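You operate a simulated robot arm through the tools that you are given. There is no shell and no other tool. Be economical: measure what you need, move in short steps, check, and stop when the job is done.

You run a simulated two-armed robot. Do the job below in one go: nothing can be reset, and whatever is moved stays where it is left.

TASK
Put the box that says "clips" from the top of the long table on the white plastic sheet there and the box marked "rings" on the blue plastic sheet there.

It is judged by the outcome, as a careful person would: the job done as asked, and still so three seconds after it is handed in. It fails if anything else is knocked over, pushed out of place, dropped, spilled or broken. Flat cloth is picked up by pressing the open fingertips on it (5 to 10 N) and closing them slowly along it; thin cloth reads only 2 to 8 mm in the jaws.

THE ROBOT
Two 7-joint arms with two-finger parallel grippers on one trunk, on a base that drives. Base frame: it is fixed to the floor where the robot stands at the start and does not move with it; the origin is under the middle of the robot, x ahead of it, y to its left, z up. Lengths are in m, angles in degrees, forces in N, time in s.
The left shoulder is at the start at [0.07, 0.163, 1.245], the right one opposite. With the tool pointing down near the work surface each hand reaches from about 0.36 to 0.88 m from the robot's upright axis, wherever it stands, measured 20 degrees to its own side. Payload 3.43 kg a hand.
The TCP of each hand is the grasp point between the finger pads, 0.034 m short of the fingertips. In the tool frame z runs along the fingers and y along their closing line. The gripper opens to 0.128 m. The fingers are 0.024 m wide and 0.012 m thick; the gripper's body (0.048 by 0.13 m) begins 0.096 m behind the TCP.
Orientation is told as [roll, pitch, yaw] about the base's x, y, z axes, in that order, counted from this pose: with the fingers straight down and closing along the base's y, the tool's x points along the base's -x, its y along +y and its z along -z.

THE INTERFACE
- The arms move only by the tool nudge_tool. It takes "left_steps", "right_steps" or both (then of equal length, played together; a hand with none holds still); each is a list of rows, each a list of 7 numbers: the shift along the base's x, y, z in m, then the turn, a rotation vector about the base's x, y, z in degrees, then the opening, from 0 (shut) to 1 (fully open). In form: [[x, y, z, rx, ry, rz, gripper], ...]. A call has 1 to 8 rows; each row shifts and turns the commanded pose from where the row before left it. A row lasts 0.2 s, in which the tool goes at most 0.05 m and 8.6 degrees; a call with a longer step from one row to the next is refused whole, and so is a gripper value outside its range. Where a pose cannot be reached the arm comes as near as it can. A force on the tool above 40 N (or 10 N above the force at the start of the call, whichever is more), or a blocked arm, ends the call early, and 0.2 s more pass. The fingers move at their own pace (about 0.153 m/s each) and stop on an object; they squeeze with about 40 N. The grip force told is the motor's: it shows also when the fingers shut on nothing. Time passes only in rows, and 0.2 s behind the last, so rows that do not move let the fingers close. It gives the time, the measured TCP pose, the force on the tool (base axes), the opening and the grip force at its end, in the units of the frame above (readings bear some noise), and new pictures: "views" is both (left out), scene, wrist or none (wrist: the cameras of the hands that moved).
- Cameras (640 x 400 px; columns grow to the right, rows downward): "scene" is now at [0.1256, -0.0096, 1.4493]; the picture's right is [-0.14, -0.99, 0.00], its down [-0.77, 0.11, -0.63] and it looks along [0.62, -0.09, -0.78] (base axes); focal length 254 px, centre (320, 200). "left" rides on the left gripper at [0.076, 0.011, -0.16] in its tool frame; the picture's right is [-0.15, 0.99, 0.00], its down [-0.88, -0.13, -0.46] and it looks along [-0.45, -0.07, 0.89] (tool axes); focal length 234 px, centre (320, 200). "right" rides on the right gripper at [0.076, -0.011, -0.16] in its tool frame; the picture's right is [0.15, 0.99, 0.00], its down [-0.88, 0.13, -0.46] and it looks along [-0.45, 0.07, 0.89] (tool axes); focal length 234 px, centre (320, 200). There is no depth. A picture from a camera that has moved, and an enlarged one, comes with that camera's place and axes in the base frame and with its lens.
- slide_trunk(by): slides the trunk up (or, below 0, down) by that many m; the arms and the scene camera ride with it, the base frame stays. It gives what a move gives, with no picture.
- base_move(legs): drives the robot by 1 to 6 legs, each [ahead, left, turn to the left] in m, m and degrees, along the robot's own axes; the way and the turn of a leg run together, so that a leg with both is an arc; at most 1.5 m and 180 degrees a leg. The arms and the cameras ride along, it lands a little off, and it stops where it bumps. It gives what a move gives, and a new picture of the scene camera.
- head_to(pan, tilt): turns the head with the scene camera to pan (to the left, within 86 degrees either way) and tilt (down, from -29 to 69), counted from straight ahead of the robot. It gives what a move gives, and a new picture of the scene camera.
- close_up(camera, box): a new picture of the part [left, top, right, bottom] of that camera's present view, enlarged. The clock stands still meanwhile.
- job_done(): hands the job in; it is judged then, once.

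Work in short steps. Places have to be worked out from the pictures, the camera data and where the tool is seen: move nearer, look again, correct. Check each grasp and each placing, and mend what went wrong. You have 120 turns and 260 pictures in all, those below and enlarged ones among them. Open the grippers and draw the arms clear of the work before you hand the job in, unless the task says otherwise; then end with one line.

The tools are called after "Emit:" as name(argument=value, ...) on one line, values as JSON. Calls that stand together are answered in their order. nudge_tool: Moves the arms, as the interface text tells. Its arguments: {"type":"object","properties":{"left_steps":{"type":"array","items":{"type":"array","items":{"type":"number"}}},"right_steps":{"type":"array","items":{"type":"array","items":{"type":"number"}}},"views":{"type":"string","enum":["both","scene","wrist","none"]}},"required":[]} The other tools are called the same way: slide_trunk (by) slides the trunk up or down; base_move (legs) drives the base; head_to (pan, tilt) turns the head that bears the scene camera; close_up (camera, box) takes an enlarged picture of a part of a camera's view; job_done () hands the job in.

At the start:

```text
t: 0.0
left_ee_pos: [0.5531, 0.0526, 1.0746]
left_tcp_rot: [0.0, 0.0, 0.0]
left_force: [0.1, 0.5, 0.1]
left_grip_width: 0.1278
left_gripper_force: 0.0
right_ee_pos: [0.5003, -0.3348, 1.0787]
right_tcp_rot: [0.1, -0.1, -0.1]
right_force: [-0.4, 0.1, -0.5]
right_grip_width: 0.1281
right_gripper_force: 0.0
trunk travel left (down, up): [-0.725, 0.215]
robot x, y, heading: [0.0018, -0.0013, 0.1]
head pan, tilt: [-7.9, 51.0]
```

scene: 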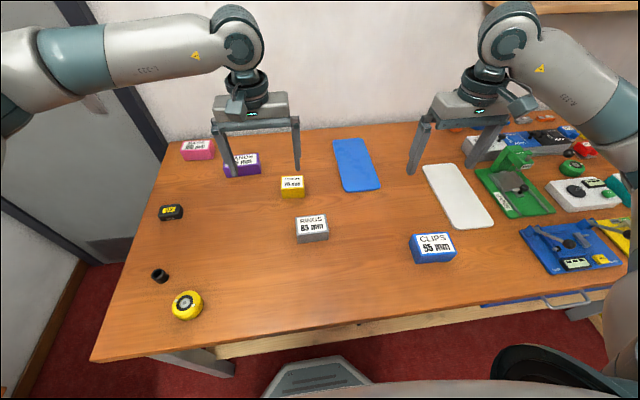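
right: 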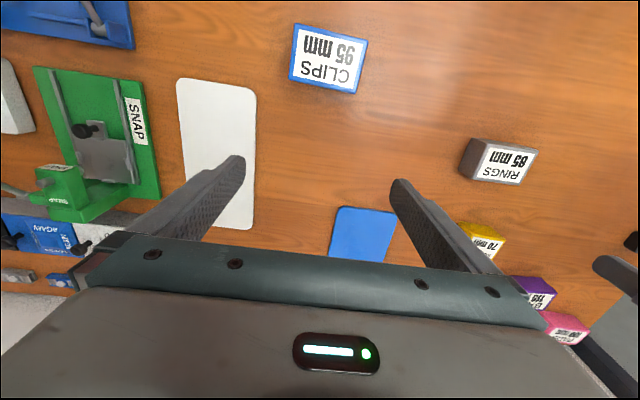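
left: 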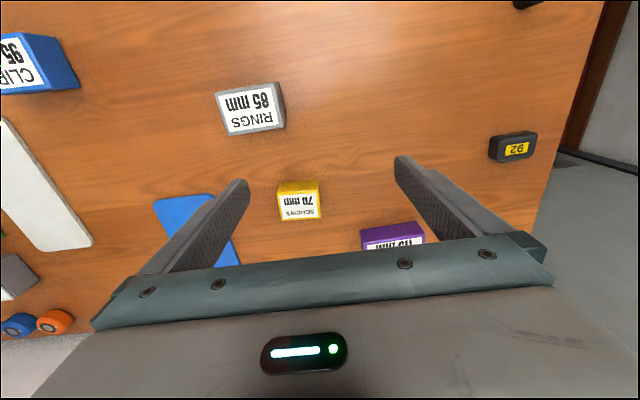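

I estimate the clips box at about (0.39,-0.33), rings at (0.49,-0.04), the white sheet at (0.57,-0.51) and the blue sheet at (0.75,-0.23). I'll look closer to get the box sizes and headings.

Emit:
close_up(camera="scene", box=[270, 120, 510, 270])

Emit:
close_up(camera="right", box=[160, 0, 560, 250])

```text
2.67 times, centred on (390, 195) of scene
camera zoom: at [0.1256, -0.0096, 1.4493], right [-0.14, -0.99, 0.0], down [-0.77, 0.11, -0.63], along [0.62, -0.09, -0.78], focal length 676 px, centre (133, 213)
```

zoom: 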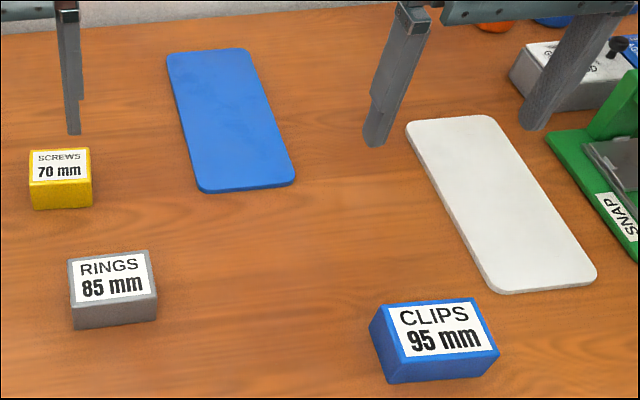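

```text
1.60 times, centred on (360, 125) of right
camera zoom: at [0.4241, -0.3451, 1.2377], right [-0.15, 0.99, 0.0], down [0.88, 0.13, 0.46], along [0.45, 0.07, -0.89], focal length 375 px, centre (256, 320)
```

zoom: 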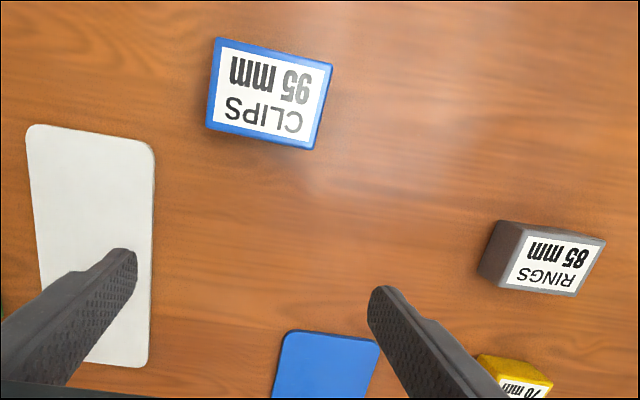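

Clips is about 95×62 mm at (0.400,-0.338), almost square to the base. I'll bring the right hand above it and move the left hand out to the left.

Emit:
nudge_tool(right_steps=[[-0.035, -0.001, -0.02, 0, 0, 0, 1], [-0.035, -0.001, -0.03, 0, 0, 0, 1], [-0.03, -0.001, -0.035, 0, 0, 0, 1], [0, 0, -0.03, 0, 0, 0, 1], [0, 0, 0, 0, 0, 0, 1]], left_steps=[[0, 0.045, 0, 0, 0, 0, 1], [0, 0.045, 0, 0, 0, 0, 1], [0, 0.045, 0, 0, 0, 0, 1], [0, 0.045, 0, 0, 0, 0, 1], [0, 0.045, 0, 0, 0, 0, 1]])

```text
t: 1.2
left_ee_pos: [0.5527, 0.2752, 1.0737]
left_tcp_rot: [-0.1, -0.1, -0.1]
left_force: [0.6, 0.3, 0.2]
left_grip_width: 0.1283
left_gripper_force: 0.0
right_ee_pos: [0.3986, -0.336, 0.966]
right_tcp_rot: [-0.1, 0.0, 0.0]
right_force: [0.7, 0.2, -0.2]
right_grip_width: 0.128
right_gripper_force: 0.1
trunk travel left (down, up): [-0.725, 0.215]
robot x, y, heading: [0.0006, -0.0077, 0.1]
head pan, tilt: [-7.9, 51.0]
camera scene: at [0.1247, -0.0076, 1.4494], right [-0.14, -0.99, 0.0], down [-0.77, 0.11, -0.63], along [0.62, -0.09, -0.78], focal length 254 px, centre (320, 200)
camera right: at [0.3235, -0.3467, 1.1243], right [-0.15, 0.99, 0.0], down [0.88, 0.13, 0.46], along [0.45, 0.07, -0.89], focal length 234 px, centre (320, 200)
camera left: at [0.4762, 0.2867, 1.2342], right [0.15, 0.99, 0.0], down [0.88, -0.13, 0.46], along [0.45, -0.07, -0.89], focal length 234 px, centre (320, 200)
```

scene: 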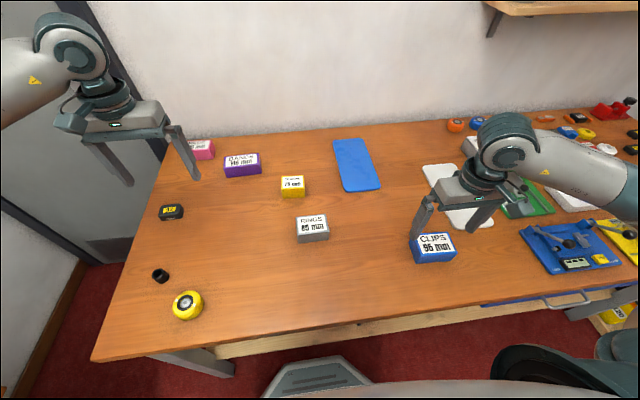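
right: 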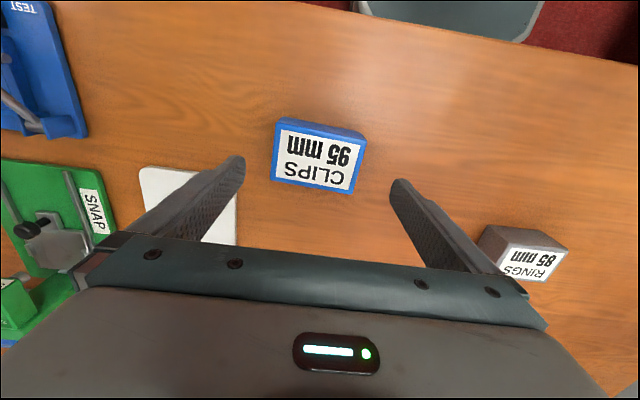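
left: 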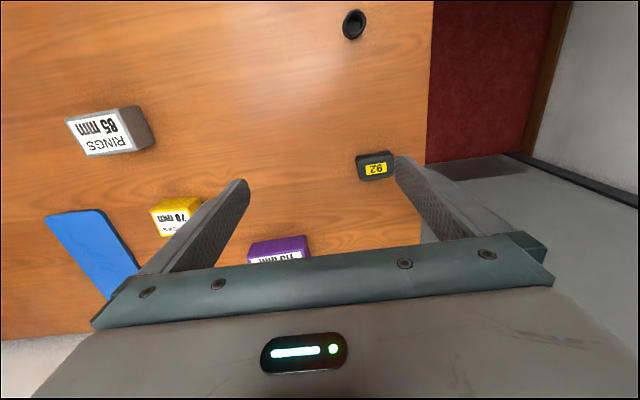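

The box lies between the fingers, centred at about (0.402,-0.339) and turned about -2°. I'll go straight down and close.

Emit:
nudge_tool(right_steps=[[0.003, -0.002, -0.03, 0, 0, -2, 1], [0, 0, -0.03, 0, 0, 0, 1], [0, 0, -0.022, 0, 0, 0, 1], [0, 0, 0, 0, 0, 0, 1], [0, 0, 0, 0, 0, 0, 0.6], [0, 0, 0, 0, 0, 0, 0.4], [0, 0, 0, 0, 0, 0, 0.4]], views="wrist")

```text
t: 2.8
left_ee_pos: [0.5535, 0.274, 1.0725]
left_tcp_rot: [0.0, 0.0, 0.0]
left_force: [-0.4, -1.0, 0.2]
left_grip_width: 0.1283
left_gripper_force: 0.1
right_ee_pos: [0.4034, -0.3397, 0.8824]
right_tcp_rot: [-0.1, 0.1, -2.1]
right_force: [-0.2, 0.5, 0.3]
right_grip_width: 0.0943
right_gripper_force: 40.3
trunk travel left (down, up): [-0.725, 0.215]
robot x, y, heading: [0.0024, -0.0004, 0.1]
head pan, tilt: [-7.9, 51.0]
camera right: at [0.3274, -0.3476, 1.0411], right [-0.11, 0.99, 0.0], down [0.88, 0.1, 0.46], along [0.45, 0.05, -0.89], focal length 234 px, centre (320, 200)
```

right: 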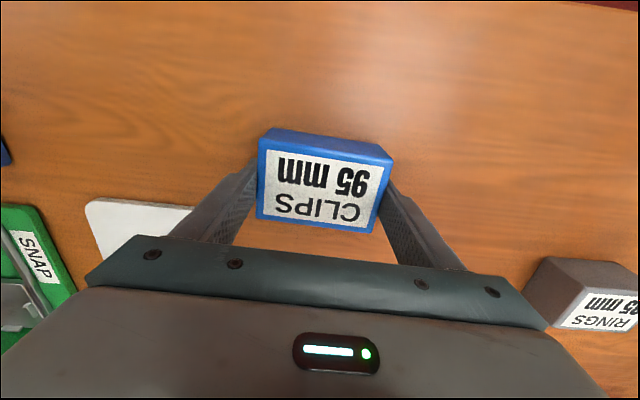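

It's gripped at 94 mm wide with 40 N. I'll lift and carry towards the white sheet, turning the box so its long side lies along the sheet.

Emit:
nudge_tool(right_steps=[[0, 0, 0.03, 0, 0, 0, 0.4], [0, 0, 0.04, 0, 0, 0, 0.4], [0, 0, 0.03, 0, 0, 0, 0.4], [0.035, -0.032, 0, 0, 0, -8, 0.4], [0.035, -0.032, 0, 0, 0, -8, 0.4], [0.035, -0.032, 0, 0, 0, -8, 0.4], [0.035, -0.032, 0, 0, 0, -8, 0.4], [0.03, -0.032, 0, 0, 0, -8, 0.4]])

```text
t: 4.6
left_ee_pos: [0.5539, 0.2743, 1.0723]
left_tcp_rot: [-0.1, 0.0, 0.0]
left_force: [-0.5, -0.1, -0.7]
left_grip_width: 0.1281
left_gripper_force: 0.1
right_ee_pos: [0.5724, -0.5001, 0.9799]
right_tcp_rot: [0.0, 0.1, -42.3]
right_force: [0.5, -0.4, -0.9]
right_grip_width: 0.0943
right_gripper_force: 39.7
trunk travel left (down, up): [-0.725, 0.215]
robot x, y, heading: [-0.0009, 0.0026, 0.0]
head pan, tilt: [-7.9, 51.0]
camera scene: at [0.1266, -0.01, 1.4491], right [-0.14, -0.99, 0.0], down [-0.77, 0.11, -0.63], along [0.62, -0.09, -0.78], focal length 254 px, centre (320, 200)
camera right: at [0.51, -0.4574, 1.1389], right [0.56, 0.83, 0.0], down [0.74, -0.49, 0.45], along [0.38, -0.25, -0.89], focal length 234 px, centre (320, 200)
```

scene: 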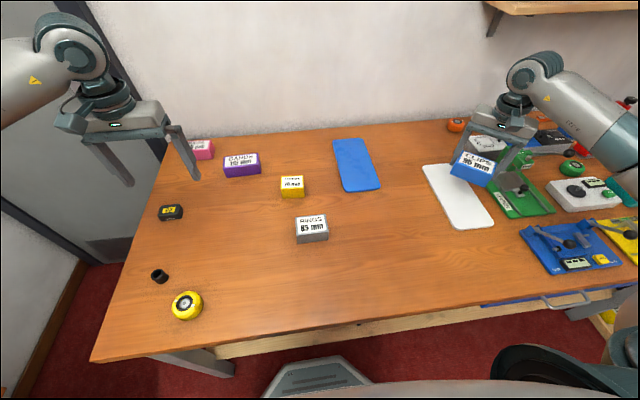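
right: 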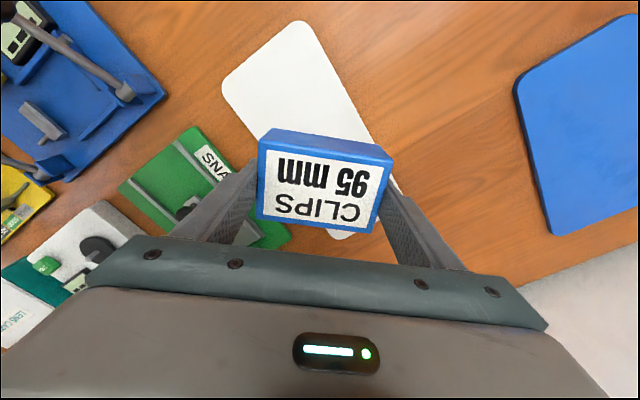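

The turn works so far. I'll finish it in place and check above the sheet.

Emit:
nudge_tool(right_steps=[[0, 0, 0, 0, 0, -8, 0.4], [0, 0, 0, 0, 0, -8, 0.4], [0, 0, 0, 0, 0, -8, 0.4], [0, 0, 0, 0, 0, -8, 0.4], [0, 0, 0, 0, 0, -8, 0.4], [0, 0, 0, 0, 0, -7.8, 0.4], [0, 0, 0, 0, 0, 0, 0.4]])

```text
t: 6.2
left_ee_pos: [0.5529, 0.2734, 1.0736]
left_tcp_rot: [0.0, 0.0, -0.1]
left_force: [-0.3, 0.5, -0.5]
left_grip_width: 0.1281
left_gripper_force: 0.0
right_ee_pos: [0.5727, -0.5002, 0.9816]
right_tcp_rot: [0.0, 0.0, -89.8]
right_force: [-0.5, -0.2, -1.6]
right_grip_width: 0.0943
right_gripper_force: 39.9
trunk travel left (down, up): [-0.725, 0.215]
robot x, y, heading: [0.0007, -0.0013, 0.1]
head pan, tilt: [-7.9, 51.0]
camera scene: at [0.1258, -0.0097, 1.4492], right [-0.14, -0.99, 0.0], down [-0.77, 0.11, -0.63], along [0.62, -0.09, -0.78], focal length 254 px, centre (320, 200)
camera right: at [0.5615, -0.4231, 1.1407], right [0.99, 0.15, 0.0], down [0.13, -0.88, 0.46], along [0.07, -0.45, -0.89], focal length 234 px, centre (320, 200)
```

scene: 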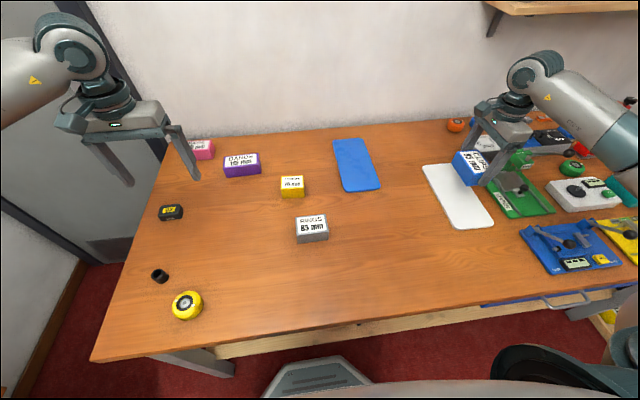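
right: 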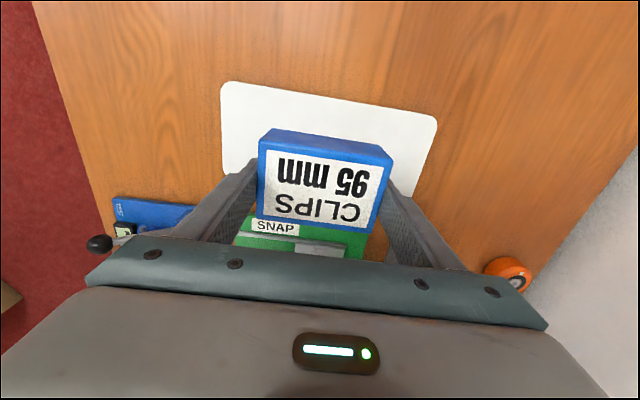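

The sheet spans x 0.45–0.71 and y -0.56 to -0.44, and the box is centred over it. I'll lower it nearly to contact.

Emit:
nudge_tool(right_steps=[[0, 0, -0.03, 0, 0, 0, 0.4], [0, 0, -0.03, 0, 0, 0, 0.4], [0, 0, -0.026, 0, 0, 0, 0.4], [0, 0, -0.003, 0, 0, 0, 0.4], [0, 0, -0.002, 0, 0, 0, 0.4], [0, 0, 0, 0, 0, 0, 0.4]])

```text
t: 7.6
left_ee_pos: [0.5522, 0.2753, 1.0739]
left_tcp_rot: [0.0, 0.0, 0.0]
left_force: [-0.5, 0.3, 0.0]
left_grip_width: 0.128
left_gripper_force: 0.1
right_ee_pos: [0.5719, -0.499, 0.8911]
right_tcp_rot: [0.1, 0.0, -89.8]
right_force: [2.2, -2.5, 8.3]
right_grip_width: 0.0946
right_gripper_force: 40.0
trunk travel left (down, up): [-0.725, 0.215]
robot x, y, heading: [0.0043, -0.0006, 0.1]
head pan, tilt: [-7.9, 51.0]
camera scene: at [0.1251, -0.0091, 1.4494], right [-0.14, -0.99, 0.0], down [-0.77, 0.11, -0.63], along [0.62, -0.09, -0.78], focal length 254 px, centre (320, 200)
camera right: at [0.561, -0.4228, 1.0499], right [0.99, 0.15, 0.0], down [0.13, -0.88, 0.46], along [0.07, -0.45, -0.89], focal length 234 px, centre (320, 200)
```

scene: 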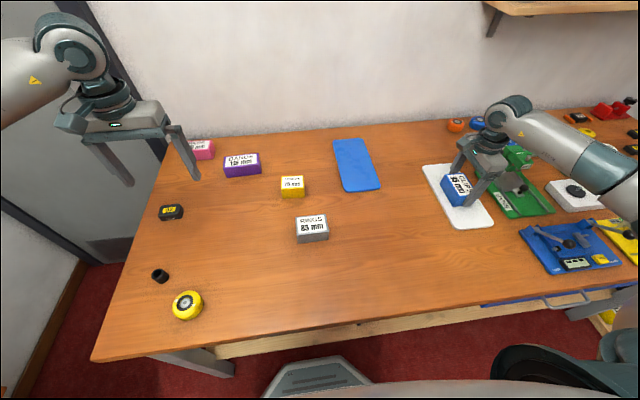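
right: 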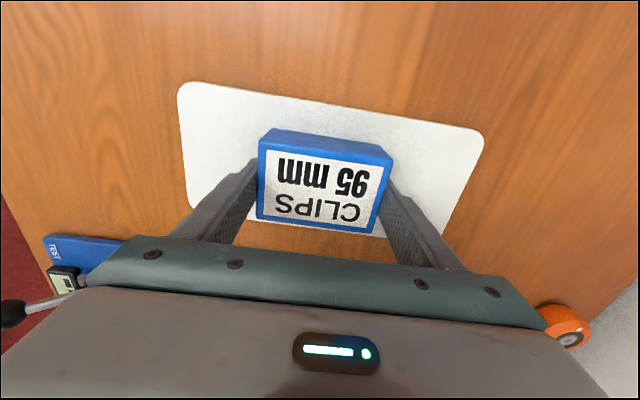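

The box touches the sheet (8 N) and sits well inside its edges. I'll open and go straight up.

Emit:
nudge_tool(right_steps=[[0, 0, 0, 0, 0, 0, 0.6], [0, 0, 0, 0, 0, 0, 1], [0, 0, 0, 0, 0, 0, 1], [0, 0, 0.02, 0, 0, 0, 1], [0, 0, 0.04, 0, 0, 0, 1], [0, 0, 0.045, 0, 0, 0, 1], [0, 0, 0.045, 0, 0, 0, 1]])

```text
t: 9.2
left_ee_pos: [0.5529, 0.2757, 1.0736]
left_tcp_rot: [-0.1, 0.1, 0.0]
left_force: [0.3, 0.2, 0.8]
left_grip_width: 0.1281
left_gripper_force: 0.0
right_ee_pos: [0.5729, -0.4992, 1.0393]
right_tcp_rot: [0.0, 0.0, -89.7]
right_force: [-0.6, -0.3, -0.5]
right_grip_width: 0.1277
right_gripper_force: 0.0
trunk travel left (down, up): [-0.725, 0.215]
robot x, y, heading: [-0.0003, 0.0001, -0.1]
head pan, tilt: [-7.9, 51.0]
camera scene: at [0.1253, -0.0087, 1.4492], right [-0.14, -0.99, 0.0], down [-0.77, 0.11, -0.63], along [0.62, -0.09, -0.78], focal length 254 px, centre (320, 200)
camera right: at [0.562, -0.4236, 1.1973], right [0.99, 0.15, 0.0], down [0.13, -0.88, 0.46], along [0.07, -0.45, -0.89], focal length 234 px, centre (320, 200)
```

scene: 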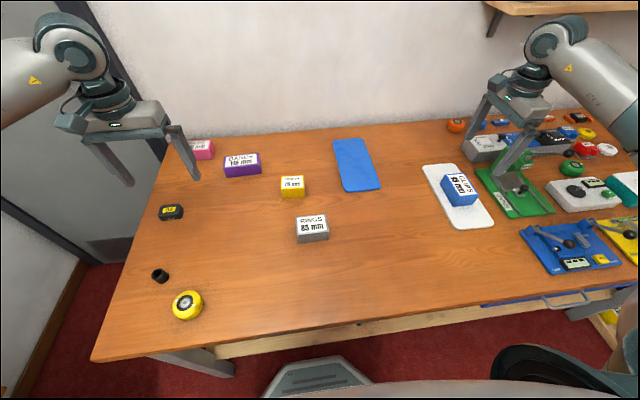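
right: 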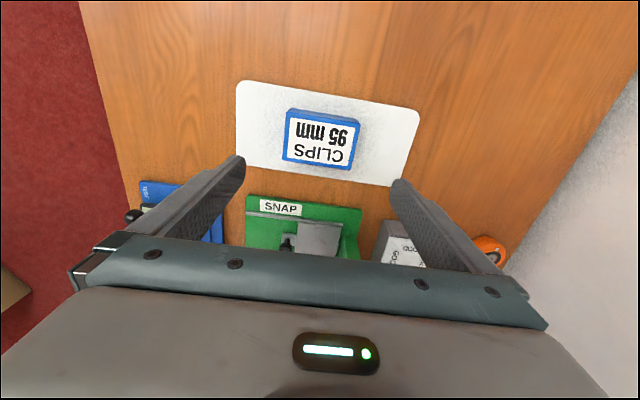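

Clips is on the white sheet. Now I'll take the hand to above rings (about (0.50,-0.042)), turning it back on the way.

Emit:
nudge_tool(right_steps=[[0, 0.04, 0, 0, 0, 8.2, 1], [0, 0.04, 0, 0, 0, 8.2, 1], [0, 0.04, 0, 0, 0, 8.2, 1], [-0.01, 0.04, 0, 0, 0, 8.2, 1], [-0.01, 0.04, 0, 0, 0, 8.2, 1], [-0.01, 0.04, 0, 0, 0, 8.2, 1], [-0.01, 0.04, 0, 0, 0, 8.2, 1], [-0.01, 0.04, 0, 0, 0, 8.2, 1]], views="none")

Emit:
nudge_tool(right_steps=[[-0.01, 0.045, 0, 0, 0, 8.2, 1], [-0.01, 0.045, -0.01, 0, 0, 8.2, 1], [-0.005, 0.045, -0.03, 0, 0, 7.7, 1], [0, 0, -0.02, 0, 0, 0, 1], [0, 0, 0, 0, 0, 0, 1]])

```text
t: 11.0
left_ee_pos: [0.5536, 0.2766, 1.0719]
left_tcp_rot: [-0.1, 0.0, 0.0]
left_force: [-0.3, -0.5, 0.1]
left_grip_width: 0.128
left_gripper_force: 0.2
right_ee_pos: [0.5229, -0.1782, 1.0411]
right_tcp_rot: [0.0, 0.0, -24.0]
right_force: [0.4, -0.5, -0.9]
right_grip_width: 0.1281
right_gripper_force: 0.1
trunk travel left (down, up): [-0.725, 0.215]
robot x, y, heading: [-0.0008, -0.0005, -0.2]
head pan, tilt: [-7.9, 51.0]
```

```text
refused: row 3 steps farther than a row can; nothing moved
```

One row was too long, so I'll resend it with the drop split up.

Emit:
nudge_tool(right_steps=[[-0.01, 0.045, 0, 0, 0, 8.2, 1], [-0.01, 0.045, 0, 0, 0, 8.2, 1], [-0.005, 0.045, -0.01, 0, 0, 7.7, 1], [0, 0, -0.035, 0, 0, 0, 1], [0, 0, -0.015, 0, 0, 0, 1], [0, 0, 0, 0, 0, 0, 1]])

```text
t: 12.4
left_ee_pos: [0.5535, 0.2749, 1.0744]
left_tcp_rot: [0.0, 0.0, 0.0]
left_force: [-0.2, 1.1, -0.8]
left_grip_width: 0.1279
left_gripper_force: 0.1
right_ee_pos: [0.498, -0.0445, 0.9811]
right_tcp_rot: [0.0, 0.0, -0.1]
right_force: [-0.8, 0.2, 0.8]
right_grip_width: 0.1279
right_gripper_force: 0.1
trunk travel left (down, up): [-0.725, 0.215]
robot x, y, heading: [0.0048, -0.0008, 0.1]
head pan, tilt: [-7.9, 51.0]
camera scene: at [0.1257, -0.009, 1.4493], right [-0.14, -0.99, 0.0], down [-0.77, 0.11, -0.63], along [0.62, -0.09, -0.78], focal length 254 px, centre (320, 200)
camera right: at [0.4224, -0.0549, 1.1405], right [-0.15, 0.99, 0.0], down [0.88, 0.13, 0.46], along [0.45, 0.07, -0.89], focal length 234 px, centre (320, 200)
```

scene: 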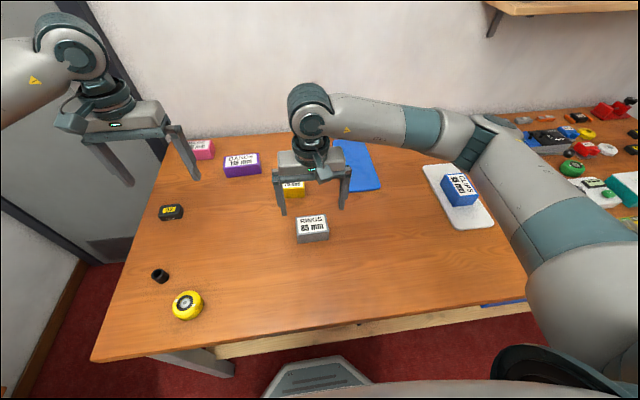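
right: 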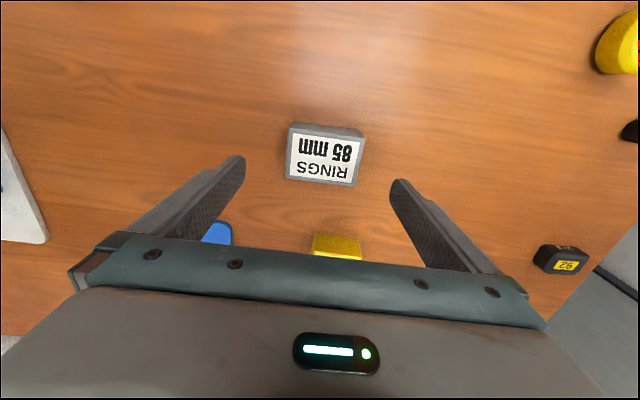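

Rings is centred at about (0.503,-0.038). I'll correct the position, go down and close.

Emit:
nudge_tool(right_steps=[[0.005, 0.006, -0.03, 0, 0, 0, 1], [0, 0, -0.04, 0, 0, 0, 1], [0, 0, -0.029, 0, 0, 0, 1], [0, 0, 0, 0, 0, 0, 1], [0, 0, 0, 0, 0, 0, 0.6], [0, 0, 0, 0, 0, 0, 0.35], [0, 0, 0, 0, 0, 0, 0.35]], views="wrist")

```text
t: 14.0
left_ee_pos: [0.5533, 0.2745, 1.0731]
left_tcp_rot: [-0.1, 0.1, 0.1]
left_force: [0.1, -0.1, -0.4]
left_grip_width: 0.1277
left_gripper_force: 0.1
right_ee_pos: [0.5027, -0.0388, 0.882]
right_tcp_rot: [0.0, 0.0, -0.1]
right_force: [0.0, 0.1, 0.7]
right_grip_width: 0.0843
right_gripper_force: 40.2
trunk travel left (down, up): [-0.725, 0.215]
robot x, y, heading: [-0.0003, 0.0012, 0.1]
head pan, tilt: [-7.9, 51.0]
camera right: at [0.4268, -0.0495, 1.04], right [-0.14, 0.99, 0.0], down [0.88, 0.13, 0.46], along [0.45, 0.07, -0.89], focal length 234 px, centre (320, 200)
```

right: 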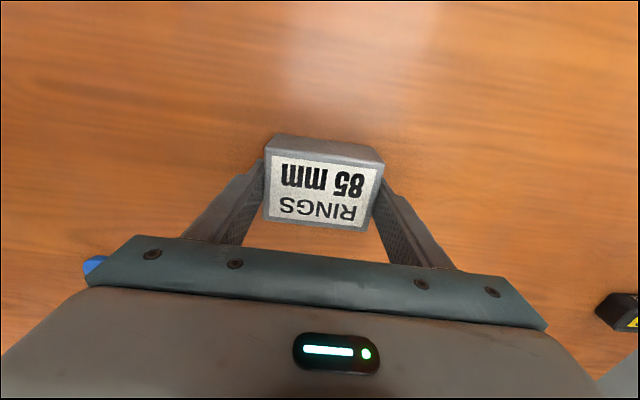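

It's gripped at 84 mm. I'll lift, then carry to above the blue sheet while turning.

Emit:
nudge_tool(right_steps=[[0, 0, 0.03, 0, 0, 0, 0.35], [0, 0, 0.04, 0, 0, 0, 0.35], [0, 0, 0.03, 0, 0, 0, 0.35], [0, -0.035, 0, 0, 0, -8, 0.35], [0.02, -0.035, 0, 0, 0, -8, 0.35], [0.03, -0.03, 0, 0, 0, -8, 0.35], [0.03, -0.03, 0, 0, 0, -8, 0.35], [0.03, -0.03, 0, 0, 0, -8, 0.35]], views="none")

Emit:
nudge_tool(right_steps=[[0.03, -0.025, 0, 0, 0, -8, 0.35], [0.03, 0, 0, 0, 0, -8, 0.35], [0.03, 0, 0, 0, 0, -8, 0.35], [0.017, 0, 0, 0, 0, -8, 0.35], [0, 0, 0, 0, 0, -8, 0.35], [0, 0, 0, 0, 0, -8, 0.35], [0, 0, 0, 0, 0, -1.9, 0.35], [0, 0, 0, 0, 0, 0, 0.35]])

```text
t: 15.8
left_ee_pos: [0.5532, 0.2731, 1.0735]
left_tcp_rot: [-0.1, 0.0, 0.1]
left_force: [0.1, -0.2, -0.9]
left_grip_width: 0.128
left_gripper_force: 0.1
right_ee_pos: [0.615, -0.1982, 0.9798]
right_tcp_rot: [-0.1, 0.2, -40.2]
right_force: [-0.5, 0.6, -1.8]
right_grip_width: 0.0839
right_gripper_force: 40.1
trunk travel left (down, up): [-0.725, 0.215]
robot x, y, heading: [0.0017, -0.0004, -0.2]
head pan, tilt: [-7.9, 51.0]
```

```text
t: 17.6
left_ee_pos: [0.5529, 0.2745, 1.0737]
left_tcp_rot: [0.0, -0.1, 0.0]
left_force: [0.1, -0.3, 0.4]
left_grip_width: 0.128
left_gripper_force: 0.1
right_ee_pos: [0.7199, -0.2231, 0.9811]
right_tcp_rot: [-0.1, 0.0, -90.1]
right_force: [0.0, 0.2, -1.1]
right_grip_width: 0.0843
right_gripper_force: 39.6
trunk travel left (down, up): [-0.725, 0.215]
robot x, y, heading: [0.0017, -0.0016, -0.1]
head pan, tilt: [-7.9, 51.0]
camera scene: at [0.1258, -0.0094, 1.4492], right [-0.14, -0.99, 0.0], down [-0.77, 0.11, -0.63], along [0.62, -0.09, -0.78], focal length 254 px, centre (320, 200)
camera right: at [0.7088, -0.1462, 1.1404], right [0.99, 0.15, 0.0], down [0.13, -0.88, 0.46], along [0.07, -0.45, -0.89], focal length 234 px, centre (320, 200)
```

scene: 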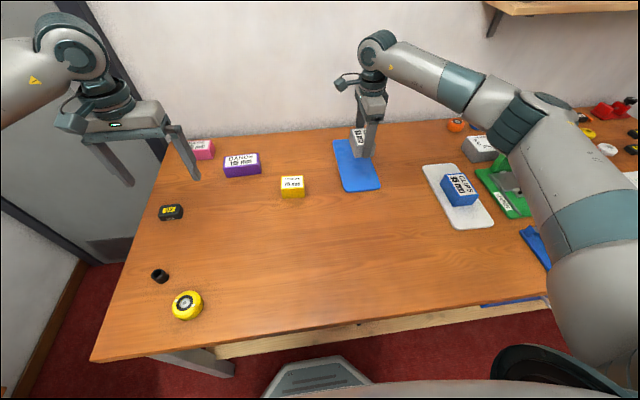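
right: 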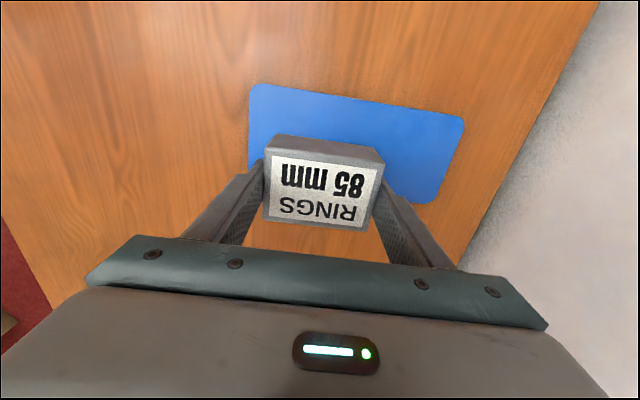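

The blue sheet spans x 0.63–0.89 and y -0.28 to -0.16, with the box well over it. I'll lower it to contact.

Emit:
nudge_tool(right_steps=[[0.005, 0, -0.03, 0, 0, 0, 0.35], [0.005, 0, -0.03, 0, 0, 0, 0.35], [0, 0, -0.026, 0, 0, 0, 0.35], [0, 0, -0.003, 0, 0, 0, 0.35], [0, 0, -0.002, 0, 0, 0, 0.35], [0, 0, 0, 0, 0, 0, 0.35]])

```text
t: 19.0
left_ee_pos: [0.5528, 0.276, 1.0738]
left_tcp_rot: [0.0, 0.0, 0.0]
left_force: [0.7, 0.1, -0.9]
left_grip_width: 0.1282
left_gripper_force: 0.0
right_ee_pos: [0.7293, -0.223, 0.8906]
right_tcp_rot: [0.1, 0.0, -90.0]
right_force: [-0.5, -0.3, -1.9]
right_grip_width: 0.0838
right_gripper_force: 39.8
trunk travel left (down, up): [-0.725, 0.215]
robot x, y, heading: [-0.0006, -0.0004, -0.1]
head pan, tilt: [-7.9, 51.0]
camera scene: at [0.1259, -0.0095, 1.4492], right [-0.14, -0.99, 0.0], down [-0.77, 0.11, -0.63], along [0.62, -0.09, -0.78], focal length 254 px, centre (320, 200)
camera right: at [0.7189, -0.147, 1.0495], right [0.99, 0.15, 0.0], down [0.13, -0.88, 0.46], along [0.07, -0.45, -0.89], focal length 234 px, centre (320, 200)
```

scene: 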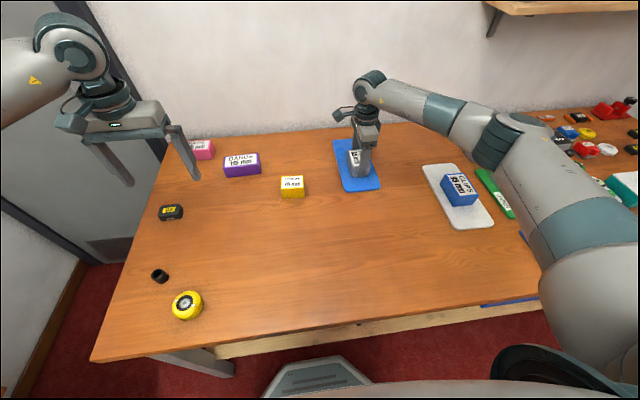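
right: 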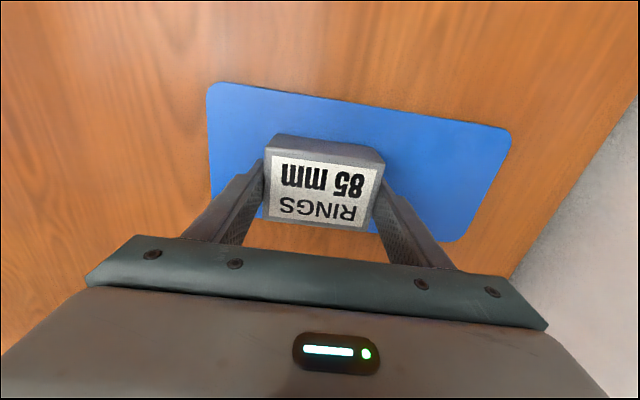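

There's no contact yet, so I'll lower a little more in small steps.

Emit:
nudge_tool(right_steps=[[0, 0, -0.0015, 0, 0, 0, 0.35], [0, 0, -0.0015, 0, 0, 0, 0.35], [0, 0, 0, 0, 0, 0, 0.35]], views="none")

```text
t: 19.8
left_ee_pos: [0.5521, 0.2749, 1.074]
left_tcp_rot: [0.0, -0.1, 0.0]
left_force: [-0.3, 0.3, -0.4]
left_grip_width: 0.1278
left_gripper_force: 0.0
right_ee_pos: [0.7299, -0.2229, 0.8898]
right_tcp_rot: [0.1, -0.1, -90.0]
right_force: [1.3, -1.7, 11.1]
right_grip_width: 0.0843
right_gripper_force: 39.8
trunk travel left (down, up): [-0.725, 0.215]
robot x, y, heading: [0.0013, 0.0004, -0.0]
head pan, tilt: [-7.9, 51.0]
```

It's in contact at 11 N. I'll release and go straight up.

Emit:
nudge_tool(right_steps=[[0, 0, 0, 0, 0, 0, 0.55], [0, 0, 0, 0, 0, 0, 1], [0, 0, 0, 0, 0, 0, 1], [0, 0, 0.02, 0, 0, 0, 1], [0, 0, 0.04, 0, 0, 0, 1], [0, 0, 0.045, 0, 0, 0, 1], [0, 0, 0.045, 0, 0, 0, 1], [0, 0, 0.03, 0, 0, 0, 1]], views="wrist")

Emit:
nudge_tool(right_steps=[[-0.04, -0.02, 0.01, 0, 0, 8, 1], [-0.04, -0.02, 0, 0, 0, 8, 1], [-0.04, -0.02, 0, 0, 0, 8, 1], [-0.04, -0.02, 0, 0, 0, 8, 1], [-0.04, -0.02, 0, 0, 0, 8, 1], [-0.03, -0.02, 0, 0, 0, 8, 1], [0, 0, 0, 0, 0, 0, 1]])

```text
t: 21.6
left_ee_pos: [0.5536, 0.2757, 1.0737]
left_tcp_rot: [-0.1, 0.0, 0.0]
left_force: [-0.3, -0.5, -0.2]
left_grip_width: 0.1281
left_gripper_force: 0.1
right_ee_pos: [0.7285, -0.2223, 1.0697]
right_tcp_rot: [-0.1, 0.0, -90.0]
right_force: [0.8, 0.3, 0.0]
right_grip_width: 0.1276
right_gripper_force: 0.1
trunk travel left (down, up): [-0.725, 0.215]
robot x, y, heading: [0.0012, -0.0002, -0.1]
head pan, tilt: [-7.9, 51.0]
camera right: at [0.7168, -0.1461, 1.2281], right [0.99, 0.15, 0.0], down [0.13, -0.88, 0.46], along [0.07, -0.45, -0.89], focal length 234 px, centre (320, 200)
```

right: 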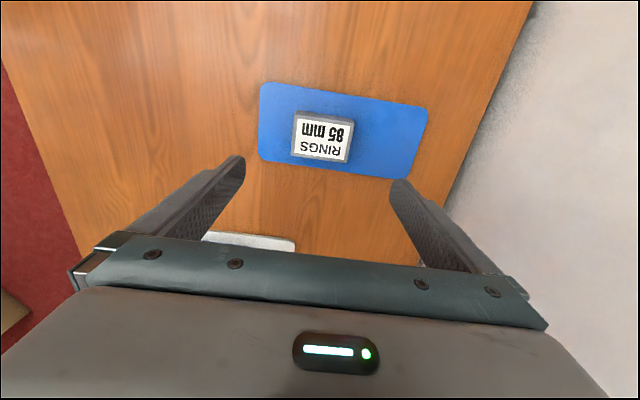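

```text
t: 23.2
left_ee_pos: [0.5543, 0.2746, 1.0728]
left_tcp_rot: [0.1, 0.0, 0.1]
left_force: [0.6, -0.4, -1.1]
left_grip_width: 0.1279
left_gripper_force: 0.0
right_ee_pos: [0.4993, -0.3435, 1.0781]
right_tcp_rot: [-0.1, -0.1, -41.8]
right_force: [-0.5, 0.2, -0.3]
right_grip_width: 0.1277
right_gripper_force: 0.1
trunk travel left (down, up): [-0.725, 0.215]
robot x, y, heading: [0.0017, 0.0012, 0.0]
head pan, tilt: [-7.9, 51.0]
camera scene: at [0.1265, -0.0088, 1.4492], right [-0.14, -0.99, 0.0], down [-0.77, 0.11, -0.63], along [0.62, -0.09, -0.78], focal length 254 px, centre (320, 200)
camera right: at [0.4358, -0.3014, 1.2369], right [0.55, 0.83, 0.0], down [0.74, -0.49, 0.46], along [0.38, -0.25, -0.89], focal length 234 px, centre (320, 200)
```

scene: 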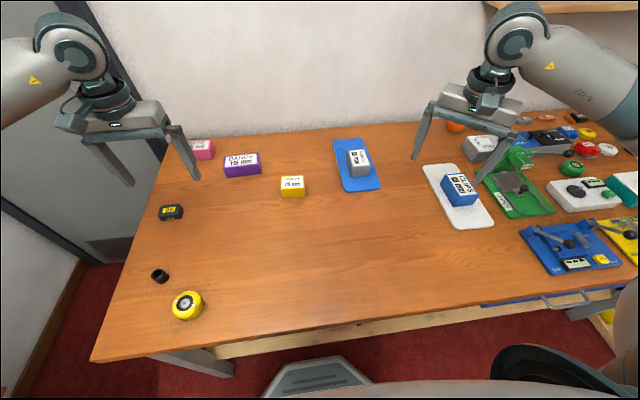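
right: 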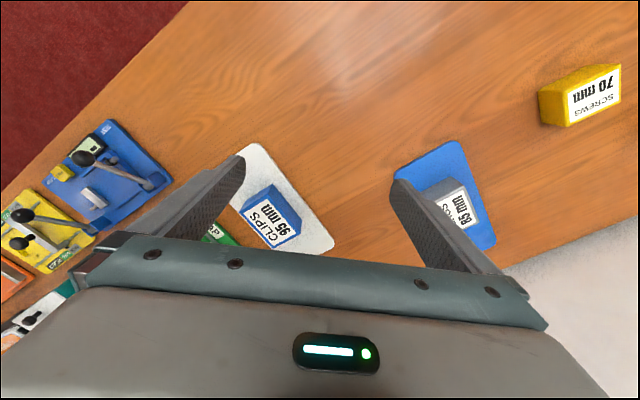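

Both boxes rest flat within their sheets, nothing else has moved, and the hands are open and clear. I'm handing the job in.

Emit:
job_done()

```text
The job is handed in.
```

The "clips" box is on the white plastic sheet and the "rings" box is on the blue one; nothing else on the table was moved, and the job is handed in.
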